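You operate a simulated robot arm through the tools that you are given. There is no shell and no other tool. Be economical: measure what you need, move in short steps, check, and stop when the job is done.

The job below is to be done with a simulated robot arm. You get a single attempt, and the scene is never put back.

TASK
Take the blue enamel cup and leave it on top of the grey pad. Press the log button three times. Put the 20 box from the back corner of the long bench on the top of the long bench and the 32 box on the middle shelf of the tub rack. Take the yellow lamp from the back corner of the long bench and put it on the white block. Take the red cup and leave it in the herb basket on the top of the short bench. Push the key desk drawer shut. Press the step button two times. Open the lamp desk drawer, take the green lamp from the inside of the lamp desk drawer and leave it on the clear patch of the long bench and shut the drawer again. The order is free. Set down upright: blue enamel cup, box.

The check looks at the end state, three seconds after you hand in, the way a careful person would. Anything else that was tipped, shoved, dropped, spilled or broken makes it a failure.

THE ROBOT
A 6-joint arm with a two-finger parallel gripper on a trunk, on a base that drives. Base frame: it is fixed to the floor where the robot stands at the start and does not move with it; the origin is under the middle of the robot, x ahead of it, y to its left, z up. Readings come in m, rad, newtons and seconds.
With the tool pointing down near the work surface it reaches from about 0.16 to 0.48 m from the robot's upright axis, wherever it stands. Its first joint turns from -2.897 to 2.897 rad. Places, roughly: blue enamel cup (7x7x8 cm) [0.5, -0.1, 1.3]; box [7.5, 9.25, 0.75]; clear patch of the long bench [9.9, 1.8, 0.9]; green lamp (3x3x4 cm) [7.1, 1.8, 0.7]; grey pad (7x11x3 cm) [0.4, -0.5, 0.6]; herb basket (18x18x14 cm) [10, 9.1, 0.8]; key desk drawer [6.4, 1.9, 0.7]; lamp desk drawer [7.1, 1.8, 0.7]; log button [0.4, 0.1, 0.9]; middle shelf of the tub rack [11.7, 9.2, 0.8]; red cup (7x7x9 cm) [10.1, 9, 0.8]; step button [6.5, 1.7, 0.9]; top of the long bench [8, 8.7, 0.8]; white block [7.5, 9, 0.75]; yellow lamp (3x3x4 cm) [7.3, 8.9, 0.8]. Payload 1.57 kg.
The TCP is the grasp point between the finger pads, 0.03 m short of the fingertips. In the tool frame z runs along the fingers and y along their closing line. Largest opening 0.11 m; finger width 0.024, thickness 0.012; the body of the gripper, 0.048 by 0.112 m, starts 0.078 m behind the TCP.
Orientation is told as [roll, pitch, yaw] about the base's x, y, z axes, in that order, counted from this pose: with the fingers straight down and closing along the base's y, the tool's x points along the base's -x, its y along +y and its z along -z.

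THE INTERFACE
- The arm moves only by the tool play_rows. Its argument "series" is text: rows parted by semicolons, each of 7 numbers parted by spaces: the finger opening in m, from 0 to 0.11, then the shift along the tool's x, y, z in units of 50 mm (1.0 is 50 mm), then the turn, a rotation vector about the tool's x, y, z in units of 6 degrees (1.0 is 6 degrees). In form: gripper tx ty tz rx ry rz; .... A call has 1 to 12 rows; each row shifts and turns the commanded pose from where the row before left it, along the tool's axes as they then stand. A call with a number of a shift or a turn outside -1 to 1 is refused whole. A row lasts 0.2 s, in which the tool goes at most 0.05 m and 0.15 rad; a call with a longer step from one row to the next is refused whole, and so is a gripper value outside its range. A pose out of reach is approached as far as the arm can. The call stops where the force on the tool passes 40 N (or 10 N more than at its start, if that is more) or the arm is blocked; 0.2 s more then pass. The fingers move at their own pace (about 0.108 m/s each) and stop on an object; they squeeze with about 43 N. The grip force told is the motor's: it shows also when the fingers shut on nothing. Time passes only in rows, and 0.2 s behind the last, so rows that do not move let the fingers close. It gives the time, the measured TCP pose, the force on the tool (base axes), the opening and the grip force at its end, in the units of the frame above (readings bear some noise), with the torque about the TCP (base axes, N m) and any sound that the robot's microphone picked up, and new pictures: "show" is both (left out), scene, wrist or none.
- Cameras (640 x 400 px; columns grow to the right, rows downward): "scene" is now at [0.0386, 0.0972, 1.7733]; the picture's right is [-0.58, -0.81, 0.00], its down [-0.66, 0.48, -0.58] and it looks along [0.47, -0.34, -0.82] (base axes); focal length 267 px, centre (320, 200). "wrist" rides on the gripper at [0.07, 0.016, -0.141] in the tool frame; the picture's right is [-0.23, 0.97, 0.00], its down [-0.86, -0.20, -0.48] and it looks along [-0.47, -0.11, 0.88] (tool axes); focal length 222 px, centre (320, 200). There is no depth. A picture from a camera that has moved, and an enlarged one, comes with that camera's place and axes in the base frame and with its lens.
- slide_trunk(by): slides the trunk up (or, below 0, down) by that many m; the arm and the scene camera ride with it, the base frame stays. It gives what a move gives, with no picture.
- drive_base(legs): drives the robot by 1 to 6 legs, each [ahead, left, turn to the left] in m, m and rad, along the robot's own axes; the way and the turn of a leg run together, so that a leg with both is an arc; at most 1.5 m and 3.142 rad a leg. The arm and the cameras ride along, it lands a little off, and it stops where it bumps. It gives what a move gives, and a new picture of the scene camera.
- turn_head(pan, tilt): turns the head with the scene camera to pan (to the left, within 2.094 rad either way) and tilt (down, from -0.506 to 1.204), counted from straight ahead of the robot. It gives what a move gives, and a new picture of the scene camera.
- inspect(camera, box): a new picture of the part [left, top, right, bottom] of that camera's present view, enlarged. It takes no simulated time.
- job_done(): hands the job in; it is judged then, once.

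Work in short steps. Places have to be worked out from the pictures, the camera data and where the tool is seen: move nearer, look again, correct. Check each grasp and each placing, and mend what went wrong. You have 493 turns and 360 pictures in all, those below and enlarged ones among them. Open the gripper and draw the arm clear of the work before you hand the job in, unless the task says otherwise; then end with one line.

The tools are called after "Emit:" by a JSON object that holds its "name" and its "arguments". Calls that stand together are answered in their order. play_rows: Moves the arm, as the interface text tells. Its arguments: {"type":"object","properties":{"series":{"type":"string"},"show":{"type":"string","enum":["both","scene","wrist","none"]}},"required":["series"]} The other tools are called the same way: slide_trunk (by) slides the trunk up or down; drive_base (legs) drives the base; turn_head (pan, tilt) turns the head that bears the scene camera; inspect (camera, box) takes an enlarged picture of a part of a camera's view; job_done () hands the job in.

At the start:

```text
clock: 0.0
tcp_pos: [0.3248, 0.0086, 1.4821]
ee_rot: [0.002, 0.0, 0.0]
wrist_force: [0.1, 0.6, -1.0]
wrist_torque: [-0.02, 0.0, 0.0]
opening: 0.1098
finger_force: 0.0
trunk travel left (down, up): [-0.375, 0.215]
robot x, y, heading: [0.0022, 0.0001, -0.001]
head pan, tilt: [-0.562, 0.929]
```

scene: 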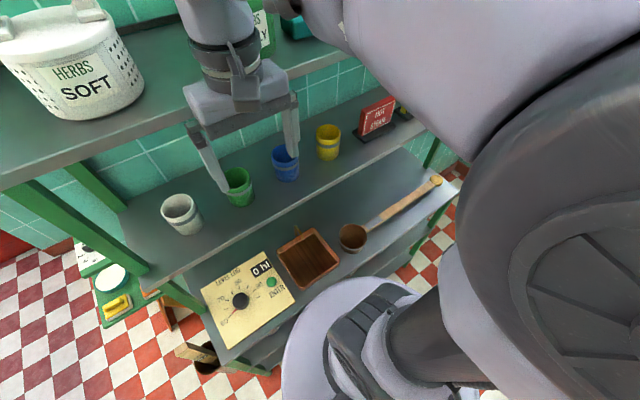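
wrist: 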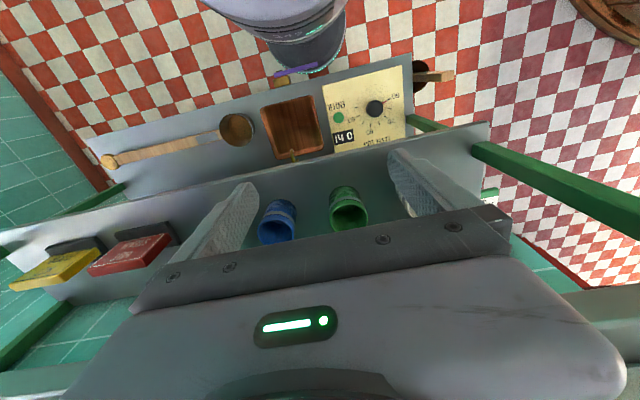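

I'll first look closely at the shelf and the panel.

Emit:
{"name": "inspect", "arguments": {"camera": "scene", "box": [150, 100, 350, 225]}}

Emit:
{"name": "inspect", "arguments": {"camera": "scene", "box": [180, 220, 380, 345]}}

Emit:
{"name": "turn_head", "arguments": {"pan": -1.2, "tilt": 0.9}}

```text
3.20 times, centred on (250, 162) of scene
camera zoom: at [0.0386, 0.0972, 1.7733], right [-0.58, -0.81, 0.0], down [-0.66, 0.48, -0.58], along [0.47, -0.34, -0.82], focal length 854 px, centre (544, 320)
```

zoom: 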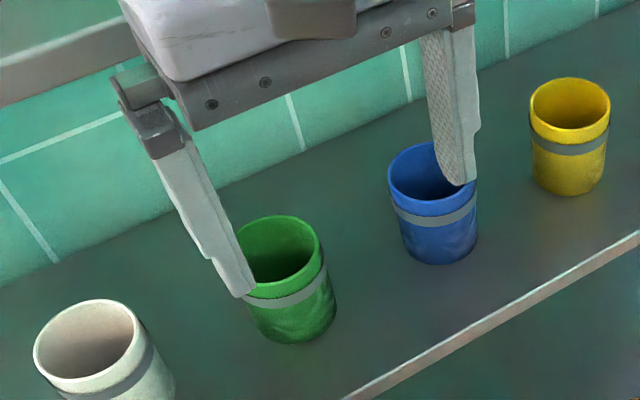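

```text
3.20 times, centred on (280, 282) of scene
camera zoom: at [0.0386, 0.0972, 1.7733], right [-0.58, -0.81, 0.0], down [-0.66, 0.48, -0.58], along [0.47, -0.34, -0.82], focal length 854 px, centre (448, -64)
```

zoom: 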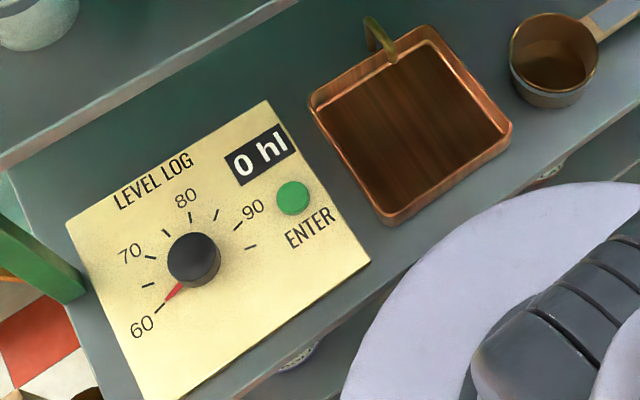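

```text
clock: 1.0
tcp_pos: [0.3255, 0.0087, 1.4818]
ee_rot: [0.001, 0.001, 0.0]
wrist_force: [-1.2, -0.4, 0.2]
wrist_torque: [0.03, -0.02, 0.02]
opening: 0.1098
finger_force: 0.0
trunk travel left (down, up): [-0.375, 0.215]
robot x, y, heading: [0.0001, 0.0003, -0.001]
head pan, tilt: [-1.201, 0.901]
camera scene: at [0.0071, 0.0692, 1.7772], right [-0.93, -0.36, 0.0], down [-0.28, 0.73, -0.62], along [0.23, -0.58, -0.78], focal length 267 px, centre (320, 200)
```

scene: 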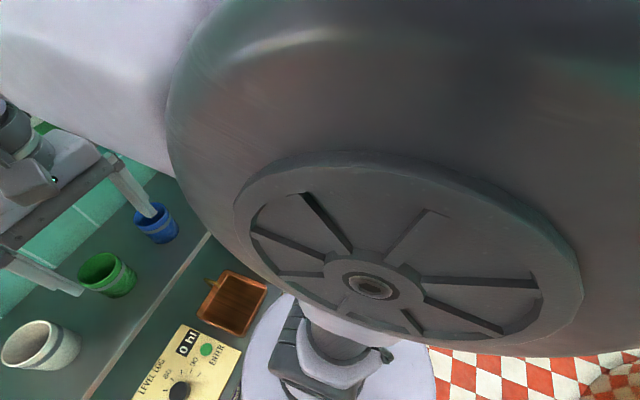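

The arm's shoulder blocks that direction; I look straighter and less down to understand the shelf unit.

Emit:
{"name": "turn_head", "arguments": {"pan": 0.3, "tilt": 0.6}}

Emit:
{"name": "inspect", "arguments": {"camera": "wrist", "box": [0, 0, 640, 400]}}

```text
clock: 2.6
tcp_pos: [0.325, 0.0089, 1.4832]
ee_rot: [0.001, -0.004, -0.001]
wrist_force: [0.5, -0.5, -0.2]
wrist_torque: [-0.02, 0.01, 0.04]
opening: 0.1101
finger_force: 0.1
trunk travel left (down, up): [-0.375, 0.215]
robot x, y, heading: [-0.0018, -0.0008, -0.004]
head pan, tilt: [0.3, 0.6]
camera scene: at [0.0643, 0.1648, 1.8022], right [0.28, -0.96, 0.0], down [-0.54, -0.16, -0.83], along [0.79, 0.23, -0.56], focal length 267 px, centre (320, 200)
```

scene: 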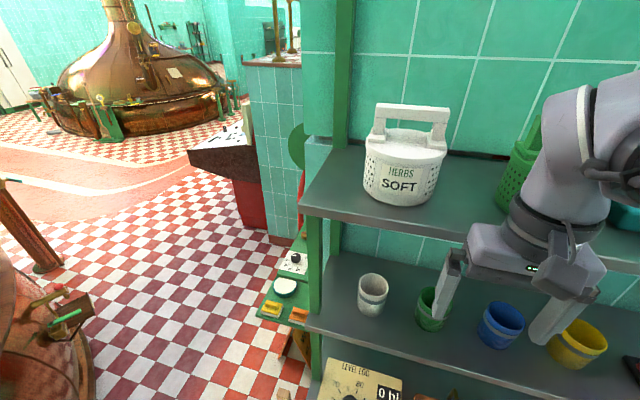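

```text
1.00 times, centred on (320, 200) of wrist (not enlarged: the box is as wide or as high as the picture)
camera zoom: at [0.2556, 0.0242, 1.6238], right [0.23, 0.97, 0.0], down [0.85, -0.2, 0.48], along [0.47, -0.11, -0.88], focal length 222 px, centre (320, 200)
```

zoom: 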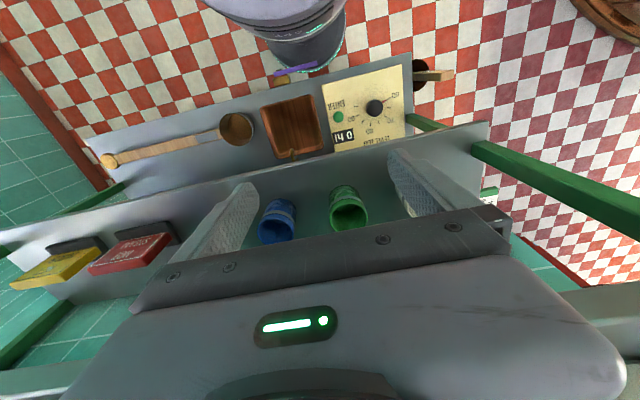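

Blue cup rim is near [0.465,-0.105,1.285], under a higher shelf (front edge x≈0.38), so a sideways grasp is needed. I check the floor behind before backing off for an overview.

Emit:
{"name": "turn_head", "arguments": {"pan": 2.09, "tilt": 0.5}}

Emit:
{"name": "turn_head", "arguments": {"pan": -2.09, "tilt": 0.5}}

```text
clock: 4.4
tcp_pos: [0.3263, 0.0085, 1.4816]
ee_rot: [0.0, 0.0, 0.0]
wrist_force: [0.5, -0.5, 0.1]
wrist_torque: [0.01, 0.0, -0.02]
opening: 0.11
finger_force: 0.1
trunk travel left (down, up): [-0.375, 0.215]
robot x, y, heading: [0.0045, -0.0012, 0.0]
head pan, tilt: [2.089, 0.499]
camera scene: at [-0.0654, 0.2187, 1.811], right [0.87, 0.49, 0.0], down [0.24, -0.42, -0.88], along [-0.43, 0.76, -0.48], focal length 267 px, centre (320, 200)
```

scene: 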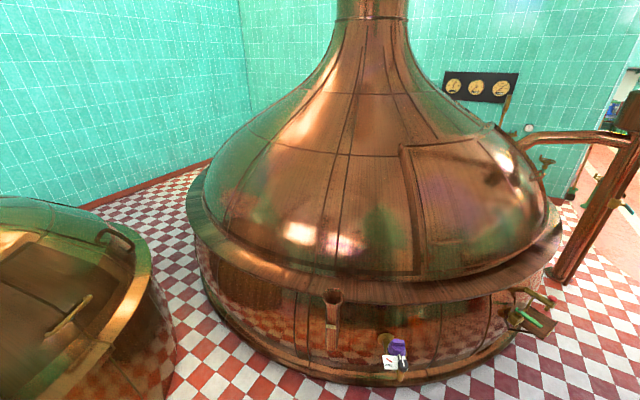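

```text
clock: 7.8
tcp_pos: [0.3253, 0.0071, 1.4812]
ee_rot: [-0.001, -0.001, -0.003]
wrist_force: [0.0, -0.7, 0.2]
wrist_torque: [0.01, -0.06, 0.04]
opening: 0.1102
finger_force: 0.0
trunk travel left (down, up): [-0.375, 0.215]
robot x, y, heading: [-0.0022, -0.0033, 0.0]
head pan, tilt: [-2.089, 0.499]
camera scene: at [-0.0654, 0.0606, 1.811], right [-0.87, 0.5, 0.0], down [0.24, 0.42, -0.88], along [-0.43, -0.76, -0.48], focal length 267 px, centre (320, 200)
```

scene: 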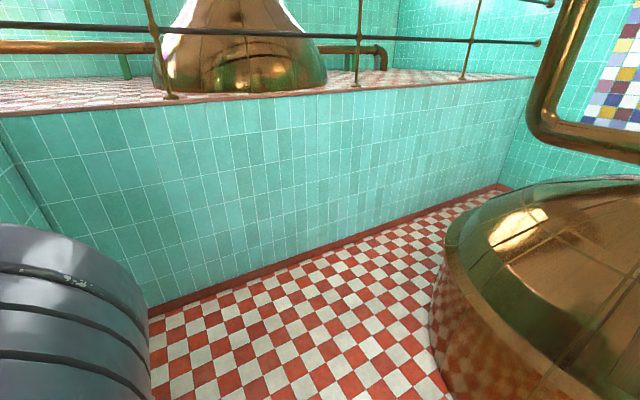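

Room behind is clear for about 1 m. I back off 0.5 m and look at the unit.

Emit:
{"name": "drive_base", "arguments": {"legs": [[-0.5, 0, 0], [0, 0, -0.6]]}}

Emit:
{"name": "turn_head", "arguments": {"pan": 0.3, "tilt": 0.75}}

```text
clock: 12.4
tcp_pos: [-0.2265, -0.1753, 1.4809]
ee_rot: [-0.001, 0.0, -0.598]
wrist_force: [-0.1, -0.3, -0.3]
wrist_torque: [0.0, 0.02, -0.02]
opening: 0.11
finger_force: 0.0
trunk travel left (down, up): [-0.375, 0.215]
robot x, y, heading: [-0.4991, 0.0001, -0.597]
head pan, tilt: [-2.089, 0.499]
camera scene: at [-0.5199, 0.087, 1.811], right [-0.44, 0.9, 0.0], down [0.43, 0.21, -0.88], along [-0.79, -0.39, -0.48], focal length 267 px, centre (320, 200)
```

scene: 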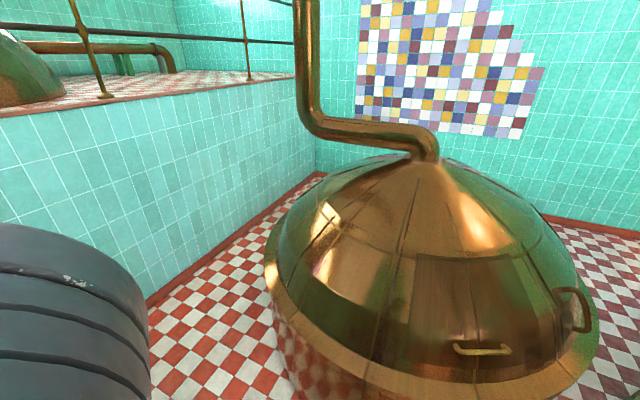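

```text
clock: 14.6
tcp_pos: [-0.2266, -0.1756, 1.4811]
ee_rot: [0.0, 0.001, -0.598]
wrist_force: [-0.6, 0.1, -0.2]
wrist_torque: [-0.01, -0.02, -0.05]
opening: 0.1098
finger_force: 0.0
trunk travel left (down, up): [-0.375, 0.215]
robot x, y, heading: [-0.5004, 0.0045, -0.598]
head pan, tilt: [0.3, 0.75]
camera scene: at [-0.3825, 0.061, 1.7966], right [-0.76, -0.64, 0.0], down [-0.4, 0.47, -0.79], along [0.51, -0.6, -0.61], focal length 267 px, centre (320, 200)
```

scene: 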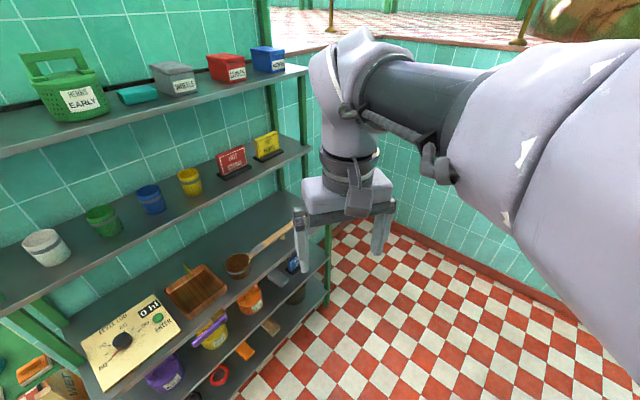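

The unit has a lower shelf with many items; I zoom in for the grey pad.

Emit:
{"name": "inspect", "arguments": {"camera": "scene", "box": [200, 220, 360, 320]}}

Emit:
{"name": "inspect", "arguments": {"camera": "scene", "box": [80, 280, 272, 400]}}

```text
4.00 times, centred on (280, 270) of scene
camera zoom: at [-0.3825, 0.061, 1.7966], right [-0.76, -0.64, 0.0], down [-0.4, 0.47, -0.79], along [0.51, -0.6, -0.61], focal length 1067 px, centre (480, -80)
```

zoom: 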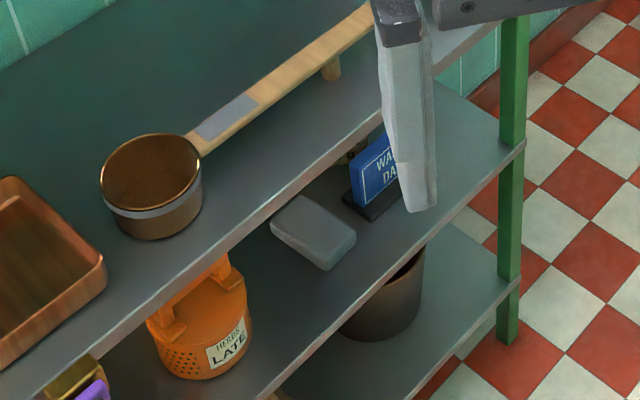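

```text
3.33 times, centred on (176, 340) of scene
camera zoom: at [-0.3825, 0.061, 1.7966], right [-0.76, -0.64, 0.0], down [-0.4, 0.47, -0.79], along [0.51, -0.6, -0.61], focal length 890 px, centre (800, -267)
```

zoom: 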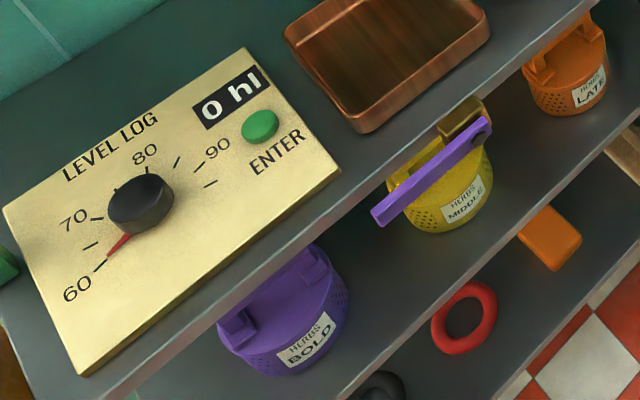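

Button is at about [0.368,0.057,0.89]; grey pad top about [0.336,-0.45,0.62] under the bench. I'm in free space here, so I tilt the tool 60° forward, fingers closing for the button press.

Emit:
{"name": "play_rows", "arguments": {"series": "0 0 0 0 0 -1 0;0 0 0 0 0 -1 0;0 0 0 0 0 -1 0;0 0 0 0 0 -1 0;0 0 0 0 0 -1 0;0 0 0 0 0 -1 0;0 0 0 0 0 -1 0;0 0 0 0 0 -1 0;0 0 0 0 0 -1 0;0 0 0 0 0 -1 0", "show": "scene"}}

```text
clock: 16.8
tcp_pos: [-0.2191, -0.1784, 1.503]
ee_rot: [0.003, -1.045, -0.6]
wrist_force: [-0.7, 0.1, -0.1]
wrist_torque: [0.0, -0.01, 0.0]
opening: 0.0
finger_force: 21.3
out of reach, approached as far as the arm can: row 10
trunk travel left (down, up): [-0.375, 0.215]
robot x, y, heading: [-0.5015, -0.0009, -0.598]
head pan, tilt: [0.3, 0.75]
camera scene: at [-0.3589, 0.1025, 1.7891], right [-0.29, -0.96, 0.0], down [-0.65, 0.2, -0.73], along [0.7, -0.21, -0.68], focal length 267 px, centre (320, 200)
```

scene: 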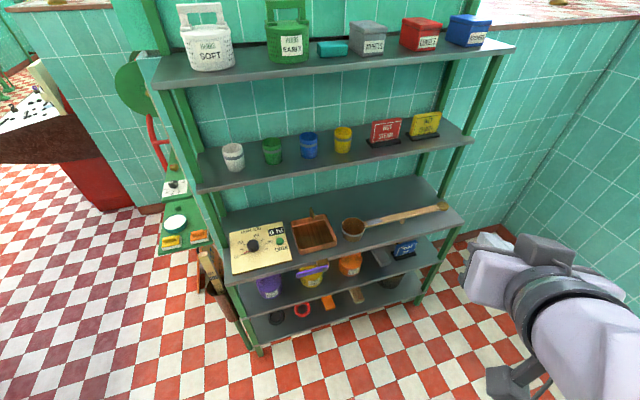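

Good overview. I zoom on the lower shelf and cups for better measurements.

Emit:
{"name": "inspect", "arguments": {"camera": "scene", "box": [320, 210, 480, 310]}}

Emit:
{"name": "inspect", "arguments": {"camera": "scene", "box": [210, 110, 370, 210]}}

```text
4.00 times, centred on (400, 260) of scene
camera zoom: at [-0.3589, 0.1025, 1.7891], right [-0.29, -0.96, 0.0], down [-0.65, 0.2, -0.73], along [0.7, -0.21, -0.68], focal length 1067 px, centre (0, -40)
```

zoom: 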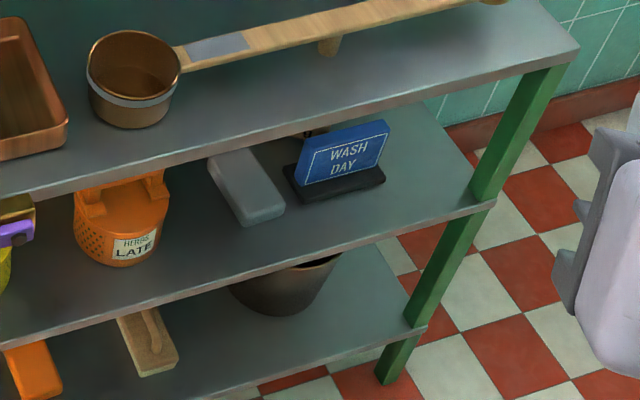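

```text
4.00 times, centred on (290, 160) of scene
camera zoom: at [-0.3589, 0.1025, 1.7891], right [-0.29, -0.96, 0.0], down [-0.65, 0.2, -0.73], along [0.7, -0.21, -0.68], focal length 1067 px, centre (440, 360)
```

zoom: 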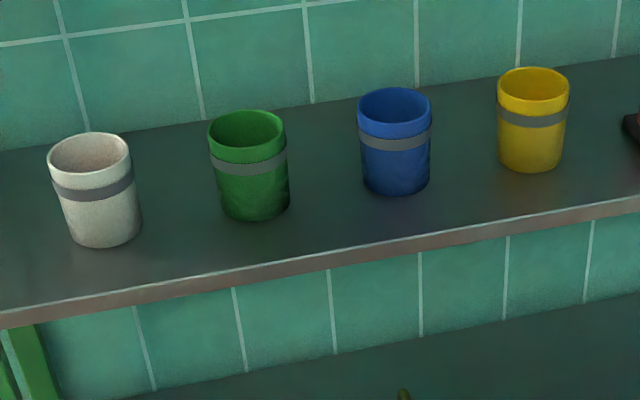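

The arm was limited at this height, so I lower the tool 0.2 m to gain freedom and see if the 60° pose is met.

Emit:
{"name": "play_rows", "arguments": {"series": "0 0.86 0 0.5 0 0 0;0 0.86 0 0.5 0 0 0;0 0.86 0 0.5 0 0 0;0 0.86 0 0.5 0 0 0;0 0 0 0 0 0 0", "show": "none"}}

```text
clock: 18.0
tcp_pos: [-0.1425, -0.2215, 1.4464]
ee_rot: [-0.005, -1.044, -0.599]
wrist_force: [0.8, -0.4, 0.9]
wrist_torque: [0.02, 0.02, -0.01]
opening: 0.0
finger_force: 21.4
out of reach, approached as far as the arm can: row 1, 2, 3, 4
trunk travel left (down, up): [-0.375, 0.215]
robot x, y, heading: [-0.5006, 0.0056, -0.6]
head pan, tilt: [0.3, 0.75]
```

It's constrained at the inner limit; I extend forward 0.2 m at the same tilt.

Emit:
{"name": "play_rows", "arguments": {"series": "0 -0.5 0 0.86 0 0 0;0 -0.5 0 0.86 0 0 0;0 -0.5 0 0.86 0 0 0;0 0 0 0 0 0 0", "show": "none"}}

```text
clock: 19.0
tcp_pos: [-0.0228, -0.305, 1.4467]
ee_rot: [-0.001, -1.047, -0.599]
wrist_force: [-0.8, 0.2, -0.6]
wrist_torque: [-0.02, 0.0, 0.03]
opening: 0.0
finger_force: 21.1
trunk travel left (down, up): [-0.375, 0.215]
robot x, y, heading: [-0.4976, -0.0005, -0.596]
head pan, tilt: [0.3, 0.75]
```

Now within reach at radius 0.57; I lower here to test the envelope.

Emit:
{"name": "play_rows", "arguments": {"series": "0 0.86 0 0.5 0 0 0;0 0.86 0 0.5 0 0 0;0 0.86 0 0.5 0 0 0;0 0.86 0 0.5 0 0 0;0 0.86 0 0.5 0 0 0;0 0.86 0 0.5 0 0 0;0 0 0 0 0 0 0", "show": "none"}}

```text
clock: 20.6
tcp_pos: [0.0605, -0.22, 1.216]
ee_rot: [-0.017, -1.039, -0.601]
wrist_force: [-0.2, 0.4, 1.0]
wrist_torque: [0.01, 0.0, 0.02]
opening: 0.0
finger_force: 20.7
out of reach, approached as far as the arm can: row 1, 2, 3, 4, 5, 6
trunk travel left (down, up): [-0.375, 0.215]
robot x, y, heading: [-0.5005, -0.0007, -0.594]
head pan, tilt: [0.3, 0.75]
```

The arm slid sideways, so something limits it; I look at its shape.

Emit:
{"name": "turn_head", "arguments": {"pan": -0.3, "tilt": 0.6}}

```text
clock: 21.6
tcp_pos: [0.0606, -0.2202, 1.2152]
ee_rot: [-0.018, -1.038, -0.598]
wrist_force: [-1.2, 0.1, -0.7]
wrist_torque: [-0.02, -0.02, 0.03]
opening: 0.0001
finger_force: 21.2
trunk travel left (down, up): [-0.375, 0.215]
robot x, y, heading: [-0.4998, 0.001, -0.597]
head pan, tilt: [-0.3, 0.6]
camera scene: at [-0.383, 0.0579, 1.8019], right [-0.78, -0.62, 0.0], down [-0.35, 0.44, -0.82], along [0.51, -0.65, -0.57], focal length 267 px, centre (320, 200)
```

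scene: 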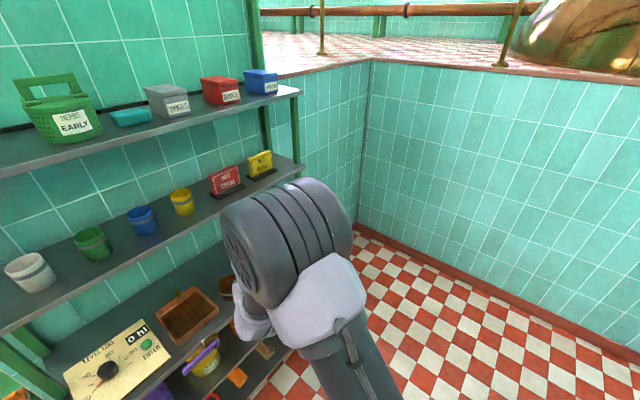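

To restore the arm to a well-behaved pose I raise it back up, then I'll test a 45° tilt.

Emit:
{"name": "play_rows", "arguments": {"series": "0 -0.86 0 -0.5 0 0 0;0 -0.86 0 -0.5 0 0 0;0 -0.86 0 -0.5 0 0 0;0 -0.86 0 -0.5 0 0 0;0 -0.86 0.5 -0.5 0 0 0;0 0 0 0 0 0 0", "show": "scene"}}

```text
refused: row 5 steps farther than a row can; nothing moved
```

Emit:
{"name": "play_rows", "arguments": {"series": "0 -0.86 0 -0.5 0 0 0;0 -0.86 0 -0.5 0 0 0;0 -0.86 0 -0.5 0 0 0;0 -0.86 0 -0.5 0 0 0;0 0 0 0 0 0 0", "show": "scene"}}

```text
clock: 22.8
tcp_pos: [0.059, -0.2162, 1.4146]
ee_rot: [0.0, -1.047, -0.597]
wrist_force: [1.0, 0.2, -0.7]
wrist_torque: [-0.03, 0.01, 0.0]
opening: 0.0
finger_force: 21.6
trunk travel left (down, up): [-0.375, 0.215]
robot x, y, heading: [-0.4972, -0.0025, -0.6]
head pan, tilt: [-0.3, 0.6]
camera scene: at [-0.3823, 0.0576, 1.8019], right [-0.78, -0.62, 0.0], down [-0.35, 0.44, -0.82], along [0.51, -0.65, -0.57], focal length 267 px, centre (320, 200)
```

scene: 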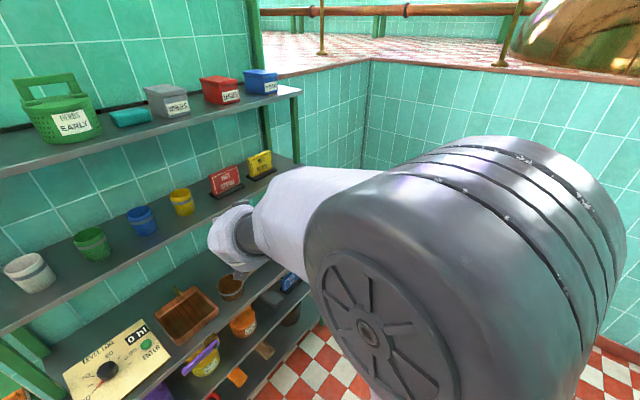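

Flat tool poses need the trunk low relative to the target. For the button I use a 30° tilt: rotate back, centre the tool laterally and pull in a bit.

Emit:
{"name": "play_rows", "arguments": {"series": "0 0 0 0 0 1 0;0 0 0 0 0 1 0;0 0 0 0 0 1 0;0 0 0 0 0 1 0;0 0 0 0 0 1 0;0 0 -0.9 0 0 0 0;0 0 -0.9 0 0 0 0;0 0 -0.9 0 0 0 0;0 0.86 0 -0.5 0 0 0;0 0.86 0 -0.5 0 0 0;0 0.86 0 -0.5 0 0 0;0 0 0 0 0 0 0", "show": "none"}}

Emit:
{"name": "slide_trunk", "arguments": {"by": -0.375}}

```text
clock: 25.4
tcp_pos: [-0.1381, -0.2466, 1.414]
ee_rot: [0.001, -0.522, -0.598]
wrist_force: [0.6, -0.8, 0.0]
wrist_torque: [0.03, 0.04, -0.02]
opening: 0.0
finger_force: 21.5
trunk travel left (down, up): [-0.375, 0.215]
robot x, y, heading: [-0.5007, 0.0015, -0.603]
head pan, tilt: [-0.3, 0.6]
```

```text
clock: 29.0
tcp_pos: [-0.1404, -0.2456, 1.0408]
ee_rot: [-0.001, -0.524, -0.599]
wrist_force: [0.0, -0.2, 0.0]
wrist_torque: [-0.02, 0.02, 0.01]
opening: 0.0
finger_force: 21.0
trunk travel left (down, up): [0.0, 0.59]
robot x, y, heading: [-0.501, 0.0021, -0.599]
head pan, tilt: [-0.3, 0.6]
```

I test that lowering to about 0.9 works here in free space.

Emit:
{"name": "play_rows", "arguments": {"series": "0 0.5 0 0.86 0 0 0;0 0.5 0 0.86 0 0 0;0 0.5 0 0.86 0 0 0;0 0 0 0 0 0 0", "show": "none"}}

```text
clock: 30.0
tcp_pos: [-0.1428, -0.2472, 0.8921]
ee_rot: [0.0, -0.523, -0.598]
wrist_force: [-0.3, -0.4, -0.2]
wrist_torque: [-0.03, 0.0, -0.01]
opening: 0.0
finger_force: 21.2
trunk travel left (down, up): [0.0, 0.59]
robot x, y, heading: [-0.5006, 0.004, -0.597]
head pan, tilt: [-0.3, 0.6]
```

Works. I also test the envelope for the pad: down to 0.69 then tilt more.

Emit:
{"name": "play_rows", "arguments": {"series": "0 0.5 0 0.86 0 0 0;0 0.5 0 0.86 0 0 0;0 0.5 0 0.86 0 0 0;0 0.5 0 0.86 0 0 0;0 0 0 0 0 0 0", "show": "none"}}

Emit:
{"name": "play_rows", "arguments": {"series": "0 0 0 0 0 -1 0;0 0 0 0 0 -1 0;0 0 0 0 0 -1 0;0 0 0 0 0 -1 0;0 0 0 0 0 0 0", "show": "none"}}

```text
clock: 31.2
tcp_pos: [-0.1402, -0.2464, 0.6954]
ee_rot: [-0.001, -0.523, -0.599]
wrist_force: [-0.4, 0.2, -0.4]
wrist_torque: [0.0, -0.01, -0.02]
opening: 0.0001
finger_force: 21.0
trunk travel left (down, up): [0.0, 0.59]
robot x, y, heading: [-0.5013, -0.0027, -0.6]
head pan, tilt: [-0.3, 0.6]
```

```text
clock: 32.4
tcp_pos: [-0.1405, -0.2453, 0.6934]
ee_rot: [-0.002, -0.942, -0.599]
wrist_force: [-0.3, -0.1, 0.0]
wrist_torque: [-0.02, 0.02, -0.02]
opening: 0.0003
finger_force: 21.5
trunk travel left (down, up): [0.0, 0.59]
robot x, y, heading: [-0.5001, -0.0002, -0.605]
head pan, tilt: [-0.3, 0.6]
```

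Good; tilt further.

Emit:
{"name": "play_rows", "arguments": {"series": "0 0 0 0 0 -1 0;0 0 0 0 0 -1 0;0 0 0 0 0 -1 0;0 0 0 0 0 0 0", "show": "scene"}}

```text
clock: 33.4
tcp_pos: [-0.1282, -0.2539, 0.7042]
ee_rot: [0.003, -1.303, -0.603]
wrist_force: [-0.2, -0.2, 0.1]
wrist_torque: [0.0, -0.04, 0.01]
opening: 0.0
finger_force: 21.3
trunk travel left (down, up): [0.0, 0.59]
robot x, y, heading: [-0.4994, 0.0035, -0.599]
head pan, tilt: [-0.3, 0.6]
camera scene: at [-0.3831, 0.0578, 1.427], right [-0.78, -0.62, 0.0], down [-0.35, 0.44, -0.83], along [0.51, -0.65, -0.56], focal length 267 px, centre (320, 200)
```

scene: 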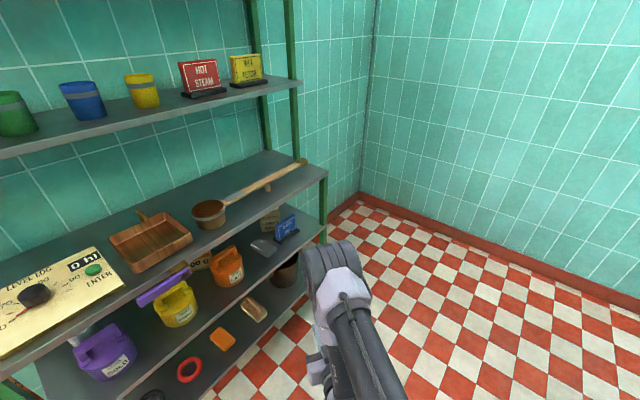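

Excellent: 60–70° works at pad height with radius ~0.46. I measure the pad from this lower view too.

Emit:
{"name": "inspect", "arguments": {"camera": "scene", "box": [220, 190, 332, 260]}}

Emit:
{"name": "inspect", "arguments": {"camera": "scene", "box": [0, 60, 160, 160]}}

```text
5.71 times, centred on (276, 225) of scene
camera zoom: at [-0.3831, 0.0578, 1.427], right [-0.78, -0.62, 0.0], down [-0.35, 0.44, -0.83], along [0.51, -0.65, -0.56], focal length 1525 px, centre (571, 57)
```

zoom: 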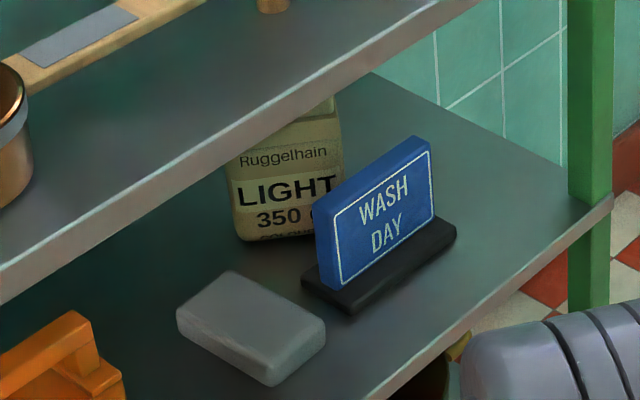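

```text
4.00 times, centred on (80, 110) of scene
camera zoom: at [-0.3831, 0.0578, 1.427], right [-0.78, -0.62, 0.0], down [-0.35, 0.44, -0.83], along [0.51, -0.65, -0.56], focal length 1067 px, centre (1280, 560)
```

zoom: 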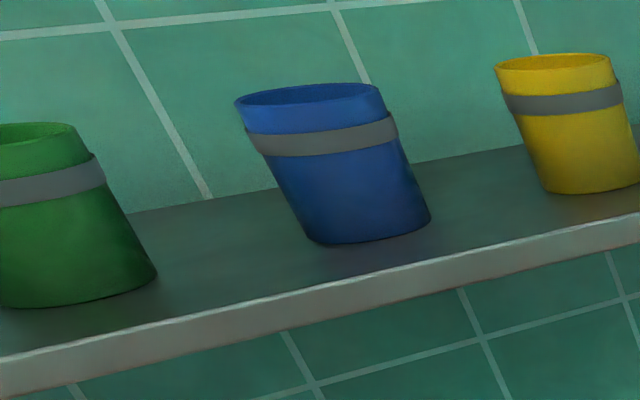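

Now return the tool to 30° tilt and raise to ~1.04 for the trip to the button.

Emit:
{"name": "play_rows", "arguments": {"series": "0 0 0 0 0 1 0;0 0 0 0 0 1 0;0 0 0 0 0 1 0;0 0 0 0 0 1 0;0 0 0 0 0 1 0;0 0 0 0 0 1 0;0 0 0 0 0 1 0;0 0 0 0 0 0.45 0;0 -0.5 0 -0.86 0 0 0;0 -0.5 0 -0.86 0 0 0;0 -0.5 0 -0.86 0 0 0;0 -0.5 0 -0.86 0 0 0", "show": "none"}}

Emit:
{"name": "play_rows", "arguments": {"series": "0 -0.5 0 -0.86 0 0 0;0 -0.5 0 -0.86 0 0 0;0 -0.5 0 -0.86 0 0 0;0 0 0 0 0 0 0", "show": "none"}}

Emit:
{"name": "drive_base", "arguments": {"legs": [[0, 0, 0.6], [0.3, 0.055, 0]]}}

Emit:
{"name": "turn_head", "arguments": {"pan": 0.3, "tilt": 0.7}}

```text
clock: 36.0
tcp_pos: [-0.1303, -0.2516, 0.891]
ee_rot: [0.001, -0.477, -0.599]
wrist_force: [0.3, 0.4, 0.2]
wrist_torque: [0.03, -0.02, 0.0]
opening: 0.0002
finger_force: 21.1
trunk travel left (down, up): [0.0, 0.59]
robot x, y, heading: [-0.4988, 0.0002, -0.601]
head pan, tilt: [-0.3, 0.6]
```

```text
clock: 37.0
tcp_pos: [-0.1258, -0.2564, 1.0399]
ee_rot: [0.0, -0.477, -0.598]
wrist_force: [0.2, -0.5, -0.2]
wrist_torque: [0.0, 0.0, -0.02]
opening: 0.0002
finger_force: 21.2
trunk travel left (down, up): [0.0, 0.59]
robot x, y, heading: [-0.5, 0.0013, -0.602]
head pan, tilt: [-0.3, 0.6]
```

```text
clock: 40.7
tcp_pos: [0.2485, 0.0625, 1.0383]
ee_rot: [0.0, -0.478, 0.008]
wrist_force: [-0.3, 0.1, 0.2]
wrist_torque: [-0.01, -0.02, 0.04]
opening: 0.0001
finger_force: 21.1
trunk travel left (down, up): [0.0, 0.59]
robot x, y, heading: [-0.2025, 0.0551, 0.015]
head pan, tilt: [-0.3, 0.6]
camera scene: at [-0.141, 0.1724, 1.4269], right [-0.29, -0.96, 0.0], down [-0.54, 0.16, -0.82], along [0.79, -0.24, -0.57], focal length 267 px, centre (320, 200)
```

scene: 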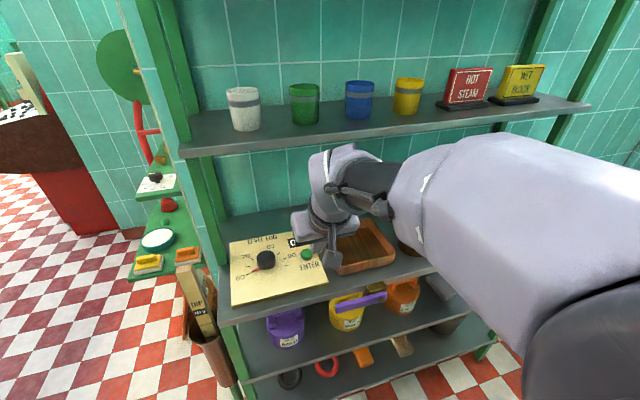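

```text
clock: 41.7
tcp_pos: [0.2497, 0.0625, 1.0364]
ee_rot: [0.0, -0.472, 0.009]
wrist_force: [0.0, 0.4, 0.1]
wrist_torque: [0.04, -0.01, -0.02]
opening: 0.0
finger_force: 21.9
trunk travel left (down, up): [0.0, 0.59]
robot x, y, heading: [-0.2037, 0.0579, 0.011]
head pan, tilt: [0.3, 0.7]
camera scene: at [-0.1392, 0.1955, 1.4226], right [-0.02, -1.0, 0.0], down [-0.61, 0.01, -0.8], along [0.8, -0.02, -0.61], focal length 267 px, centre (320, 200)
```

scene: 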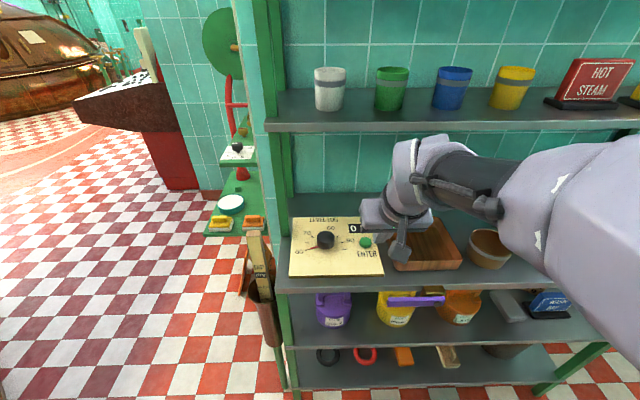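

Button again computes to [0.367,0.060,0.89]. I check the gripper tip visually.

Emit:
{"name": "inspect", "arguments": {"camera": "scene", "box": [340, 180, 468, 260]}}

Emit:
{"name": "inspect", "arguments": {"camera": "wrist", "box": [0, 0, 640, 400]}}

```text
5.00 times, centred on (404, 220) of scene
camera zoom: at [-0.1392, 0.1955, 1.4226], right [-0.02, -1.0, 0.0], down [-0.61, 0.01, -0.8], along [0.8, -0.02, -0.61], focal length 1334 px, centre (-100, 100)
```

zoom: 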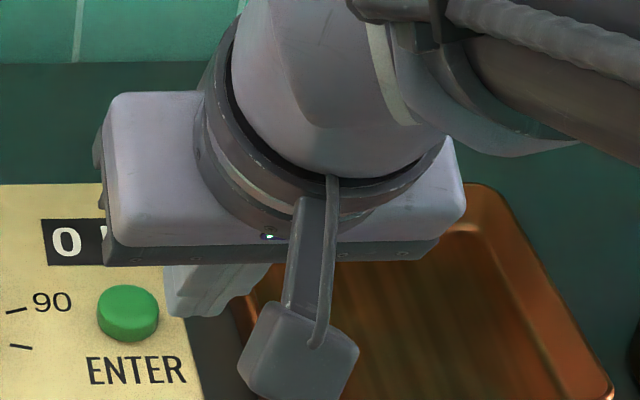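

```text
1.00 times, centred on (320, 200) of wrist (not enlarged: the box is as wide or as high as the picture)
camera zoom: at [0.1233, 0.0769, 1.1305], right [0.19, 0.98, 0.1], down [0.55, -0.19, 0.82], along [0.82, -0.1, -0.57], focal length 222 px, centre (320, 200)
```

zoom: 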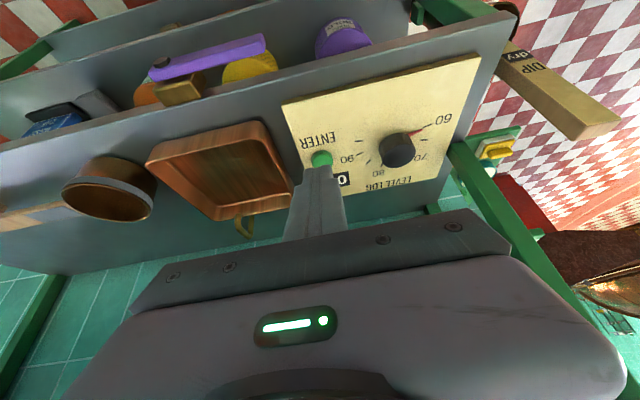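

Tip is where predicted. Drive ahead 0.1 m to bring it above the button.

Emit:
{"name": "drive_base", "arguments": {"legs": [[0.1, -0.003, -0.01]]}}

Emit:
{"name": "inspect", "arguments": {"camera": "wrist", "box": [220, 80, 420, 205]}}

```text
clock: 42.9
tcp_pos: [0.3501, 0.0558, 1.0374]
ee_rot: [0.0, -0.473, 0.0]
wrist_force: [-0.5, 0.5, 0.0]
wrist_torque: [0.02, 0.05, 0.02]
opening: 0.0
finger_force: 20.9
trunk travel left (down, up): [0.0, 0.59]
robot x, y, heading: [-0.1019, 0.0559, -0.001]
head pan, tilt: [0.3, 0.7]
camera scene: at [-0.037, 0.1921, 1.4219], right [-0.04, -1.0, 0.0], down [-0.61, 0.02, -0.79], along [0.79, -0.03, -0.61], focal length 267 px, centre (320, 200)
```

scene: 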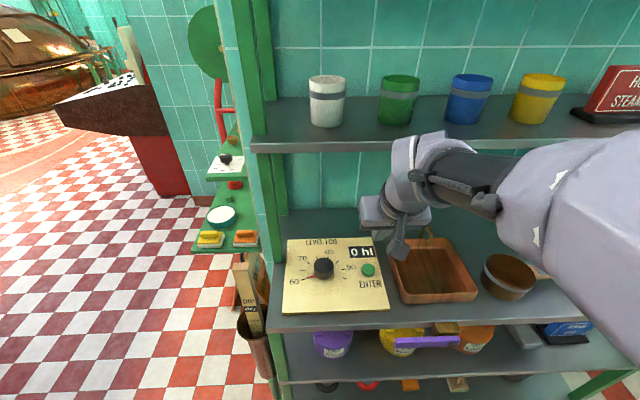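

```text
3.20 times, centred on (320, 142) of wrist
camera zoom: at [0.2245, 0.0714, 1.1307], right [0.2, 0.97, 0.1], down [0.54, -0.2, 0.82], along [0.81, -0.11, -0.57], focal length 711 px, centre (320, 384)
```

zoom: 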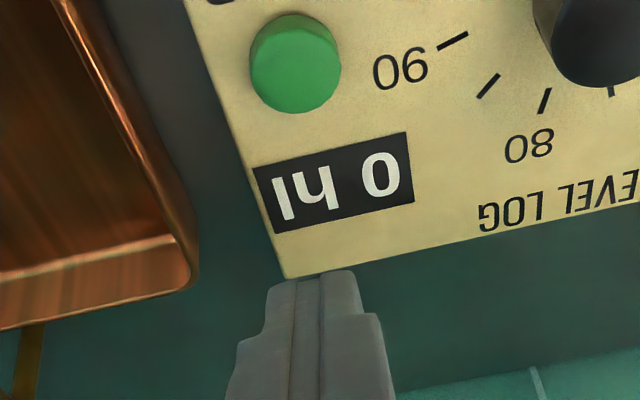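

Everything agrees: button [0.370,0.057,0.89]. I descend 0.1 m with 6 mm forward.

Emit:
{"name": "play_rows", "arguments": {"series": "0 0.35 0.02 0.94 0 0 0;0 0.45 0 0.89 0 0 0;0 0 0 0 0 0 0", "show": "both"}}

```text
refused: row 1 steps farther than a row can; nothing moved
```

Emit:
{"name": "play_rows", "arguments": {"series": "0 0.34 0.02 0.92 0 0 0;0 0.45 0 0.89 0 0 0;0 0 0 0 0 0 0", "show": "both"}}

```text
clock: 43.7
tcp_pos: [0.3554, 0.0573, 0.9381]
ee_rot: [0.0, -0.473, -0.002]
wrist_force: [0.0, 0.6, 0.3]
wrist_torque: [0.0, 0.0, 0.02]
opening: 0.0
finger_force: 20.7
trunk travel left (down, up): [0.0, 0.59]
robot x, y, heading: [-0.1018, 0.0533, 0.001]
head pan, tilt: [0.3, 0.7]
camera scene: at [-0.0425, 0.2205, 1.4183], right [0.3, -0.96, 0.0], down [-0.62, -0.19, -0.76], along [0.73, 0.23, -0.64], focal length 267 px, centre (320, 200)
camera wrist: at [0.2306, 0.0721, 1.032], right [0.2, 0.97, 0.1], down [0.54, -0.2, 0.82], along [0.82, -0.11, -0.57], focal length 222 px, centre (320, 200)
```

scene: 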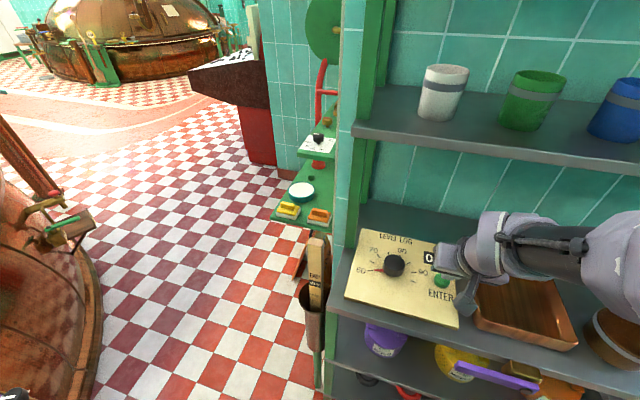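
wrist: 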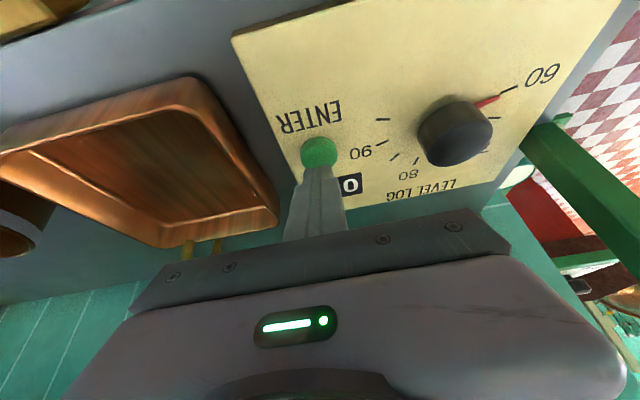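

Tip is right over the button. Press down in small steps.

Emit:
{"name": "play_rows", "arguments": {"series": "0 0.091 0 0.178 0 0 0;0 0.091 0 0.178 0 0 0;0 0 0 0 0 0 0", "show": "wrist"}}

```text
clock: 44.5
tcp_pos: [0.3557, 0.0567, 0.9189]
ee_rot: [0.002, -0.472, -0.001]
wrist_force: [0.3, 0.0, 1.0]
wrist_torque: [-0.03, -0.04, 0.01]
opening: 0.0
finger_force: 21.6
trunk travel left (down, up): [0.0, 0.59]
robot x, y, heading: [-0.101, 0.0561, 0.006]
head pan, tilt: [0.3, 0.7]
camera wrist: at [0.2306, 0.0718, 1.0125], right [0.2, 0.97, 0.1], down [0.54, -0.2, 0.82], along [0.82, -0.11, -0.57], focal length 222 px, centre (320, 200)
```

wrist: 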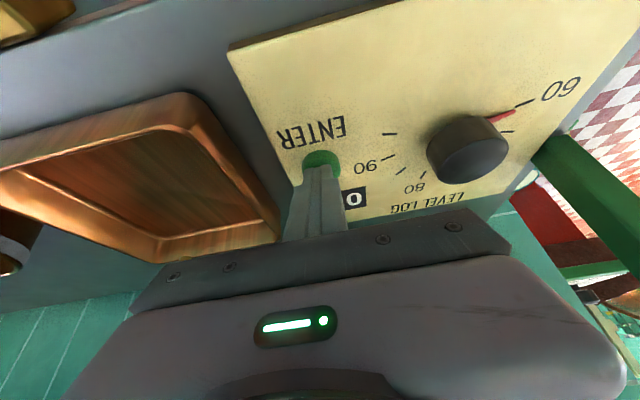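

No contact yet (force ~1 N). Continue down slowly.

Emit:
{"name": "play_rows", "arguments": {"series": "0 0.045 0 0.09 0 0 0;0 0.045 0 0.09 0 0 0;0 0 0 0 0 0 0", "show": "none"}}

```text
clock: 45.4
tcp_pos: [0.3558, 0.056, 0.9121]
ee_rot: [-0.001, -0.486, 0.003]
wrist_force: [-12.7, 1.1, 29.4]
wrist_torque: [0.1, 0.32, -0.1]
opening: 0.0002
finger_force: 21.6
trunk travel left (down, up): [0.0, 0.59]
robot x, y, heading: [-0.1078, 0.058, -0.005]
head pan, tilt: [0.3, 0.7]
heard: click
stopped in row 3: the force on the tool passed its limit at 41 N (the readings are from after the stop); the commanded pose is now the measured one
```

Click heard. Lift and check the display and button.

Emit:
{"name": "play_rows", "arguments": {"series": "0 -0.137 0 -0.267 0 0 0;0 0 0 0 0 0 0", "show": "wrist"}}

```text
clock: 46.0
tcp_pos: [0.3576, 0.0568, 0.9248]
ee_rot: [0.0, -0.479, 0.003]
wrist_force: [-0.4, -0.7, -0.8]
wrist_torque: [-0.01, 0.03, 0.0]
opening: 0.0
finger_force: 20.8
trunk travel left (down, up): [0.0, 0.59]
robot x, y, heading: [-0.1031, 0.0589, -0.001]
head pan, tilt: [0.3, 0.7]
camera wrist: at [0.2314, 0.0725, 1.0181], right [0.2, 0.97, 0.1], down [0.54, -0.2, 0.82], along [0.82, -0.11, -0.56], focal length 222 px, centre (320, 200)
```

wrist: 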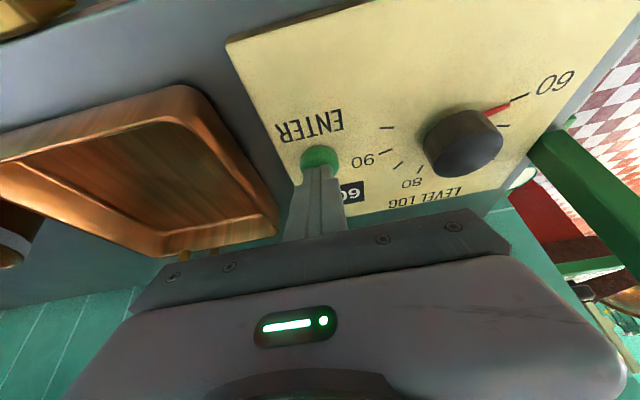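

Display changed to "60": press one registered. Second press.

Emit:
{"name": "play_rows", "arguments": {"series": "0 0.064 0 0.125 0 0 0;0 0.064 0 0.125 0 0 0;0 -0.137 0 -0.267 0 0 0;0 0 0 0 0 0 0", "show": "none"}}

```text
clock: 47.0
tcp_pos: [0.3576, 0.0571, 0.9265]
ee_rot: [0.001, -0.48, 0.003]
wrist_force: [-0.3, 1.0, 0.5]
wrist_torque: [0.01, 0.01, -0.01]
opening: 0.0001
finger_force: 21.2
trunk travel left (down, up): [0.0, 0.59]
robot x, y, heading: [-0.1058, 0.0586, -0.001]
head pan, tilt: [0.3, 0.7]
heard: click
```

Second click heard. Third press likewise.

Emit:
{"name": "play_rows", "arguments": {"series": "0 0.068 0 0.132 0 0 0;0 0.068 0 0.132 0 0 0;0 -0.137 0 -0.267 0 0 0;0 0 0 0 0 0 0", "show": "scene"}}

```text
clock: 48.0
tcp_pos: [0.3575, 0.0566, 0.926]
ee_rot: [0.0, -0.481, 0.001]
wrist_force: [-0.3, 0.5, -0.8]
wrist_torque: [-0.02, 0.0, 0.0]
opening: 0.0
finger_force: 21.0
trunk travel left (down, up): [0.0, 0.59]
robot x, y, heading: [-0.1019, 0.0554, 0.002]
head pan, tilt: [0.3, 0.7]
heard: click
camera scene: at [-0.0427, 0.2206, 1.4183], right [0.3, -0.96, 0.0], down [-0.62, -0.19, -0.76], along [0.73, 0.23, -0.64], focal length 267 px, centre (320, 200)
```

scene: 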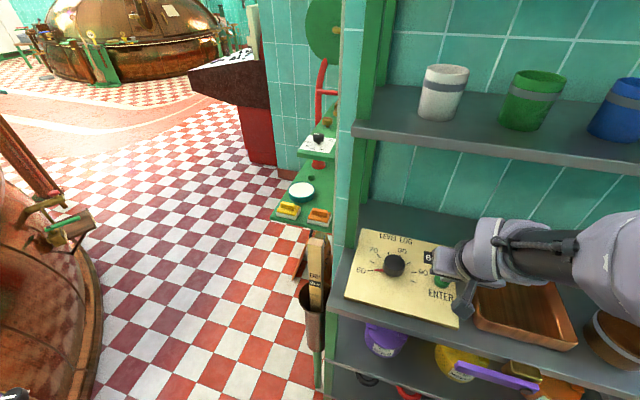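

Three clicks registered. Raise slightly, back off 0.35 m, then tilt to 60° and open to 0.095.

Emit:
{"name": "play_rows", "arguments": {"series": "0 -0.45 0 -0.88 0 0 0;0 0 0 0 0 0 0", "show": "none"}}

Emit:
{"name": "drive_base", "arguments": {"legs": [[-0.35, 0, 0]]}}

Emit:
{"name": "play_rows", "arguments": {"series": "0.095 0 0 0 0 -1 0;0.095 0 0 0 0 -1 0;0.095 0 0 0 0 -1 0;0.095 0 0 0 0 -1 0;0.095 0 0 0 0 -1 0;0.095 0 0 0 0 -0.5 0;0.095 0 0 0 0 0 0", "show": "none"}}

```text
clock: 48.6
tcp_pos: [0.3566, 0.0547, 0.978]
ee_rot: [0.0, -0.48, 0.001]
wrist_force: [-0.3, 0.2, 0.0]
wrist_torque: [0.0, -0.03, 0.01]
opening: 0.0
finger_force: 20.7
trunk travel left (down, up): [0.0, 0.59]
robot x, y, heading: [-0.1049, 0.0537, 0.001]
head pan, tilt: [0.3, 0.7]
```

```text
clock: 50.9
tcp_pos: [0.0039, 0.0567, 0.977]
ee_rot: [0.0, -0.479, 0.007]
wrist_force: [-0.1, 0.7, 0.1]
wrist_torque: [0.03, -0.02, -0.02]
opening: 0.0002
finger_force: 21.1
trunk travel left (down, up): [0.0, 0.59]
robot x, y, heading: [-0.4546, 0.0525, 0.005]
head pan, tilt: [0.3, 0.7]
camera scene: at [-0.396, 0.2189, 1.4199], right [0.28, -0.96, 0.0], down [-0.6, -0.18, -0.78], along [0.74, 0.22, -0.63], focal length 267 px, centre (320, 200)
```

scene: 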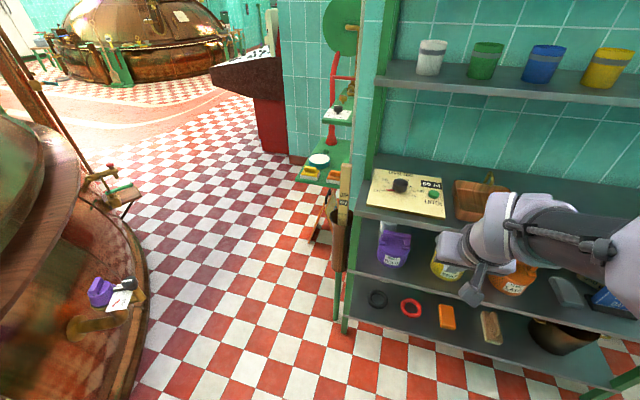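

```text
clock: 52.5
tcp_pos: [0.0245, 0.056, 0.9857]
ee_rot: [0.0, -1.054, 0.004]
wrist_force: [0.1, -0.1, 0.5]
wrist_torque: [-0.01, -0.01, 0.0]
opening: 0.095
finger_force: 0.1
out of reach, approached as far as the arm can: row 5, 6
trunk travel left (down, up): [0.0, 0.59]
robot x, y, heading: [-0.4564, 0.0543, 0.004]
head pan, tilt: [0.3, 0.7]
```

Pose achieved. Raise the trunk so TCP is at cup height, shift right, and approach to x≈0.33 for a look.

Emit:
{"name": "slide_trunk", "arguments": {"by": 0.278}}

Emit:
{"name": "drive_base", "arguments": {"legs": [[0, -0.161, -0.004], [0.29, 0, 0]]}}

Emit:
{"name": "inspect", "arguments": {"camera": "wrist", "box": [0, 0, 640, 400]}}

```text
clock: 55.3
tcp_pos: [0.0247, 0.0561, 1.263]
ee_rot: [-0.002, -1.053, 0.005]
wrist_force: [0.6, -1.3, 0.2]
wrist_torque: [-0.03, 0.01, 0.0]
opening: 0.0949
finger_force: 0.1
trunk travel left (down, up): [-0.278, 0.312]
robot x, y, heading: [-0.455, 0.0535, 0.003]
head pan, tilt: [0.3, 0.7]
```

```text
clock: 58.3
tcp_pos: [0.3221, -0.1064, 1.2637]
ee_rot: [-0.001, -1.053, 0.004]
wrist_force: [0.7, -0.5, -0.3]
wrist_torque: [-0.01, 0.02, 0.01]
opening: 0.0949
finger_force: 0.1
trunk travel left (down, up): [-0.278, 0.312]
robot x, y, heading: [-0.1586, -0.1058, 0.002]
head pan, tilt: [0.3, 0.7]
camera scene: at [-0.0989, 0.0599, 1.6977], right [0.31, -0.95, 0.0], down [-0.6, -0.19, -0.78], along [0.74, 0.24, -0.63], focal length 267 px, centre (320, 200)
```

scene: 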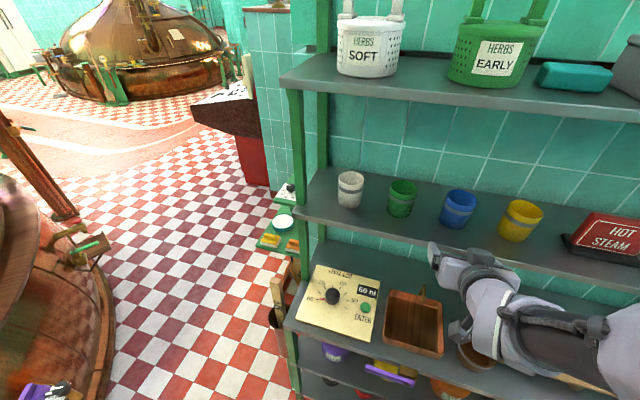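

```text
1.00 times, centred on (320, 200) of wrist (not enlarged: the box is as wide or as high as the picture)
camera zoom: at [0.1653, -0.0904, 1.2728], right [0.11, 0.97, 0.2], down [0.01, -0.2, 0.98], along [0.99, -0.11, -0.03], focal length 222 px, centre (320, 200)
```

zoom: 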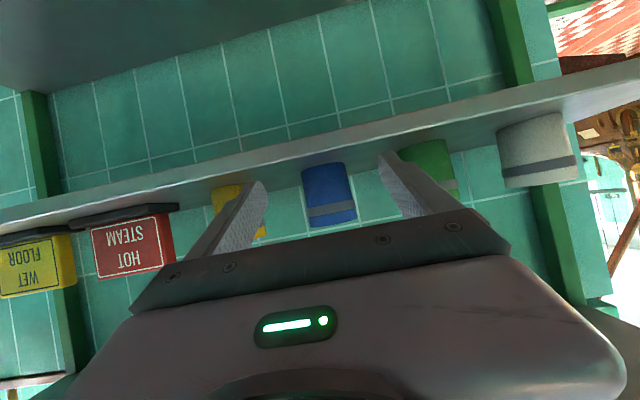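

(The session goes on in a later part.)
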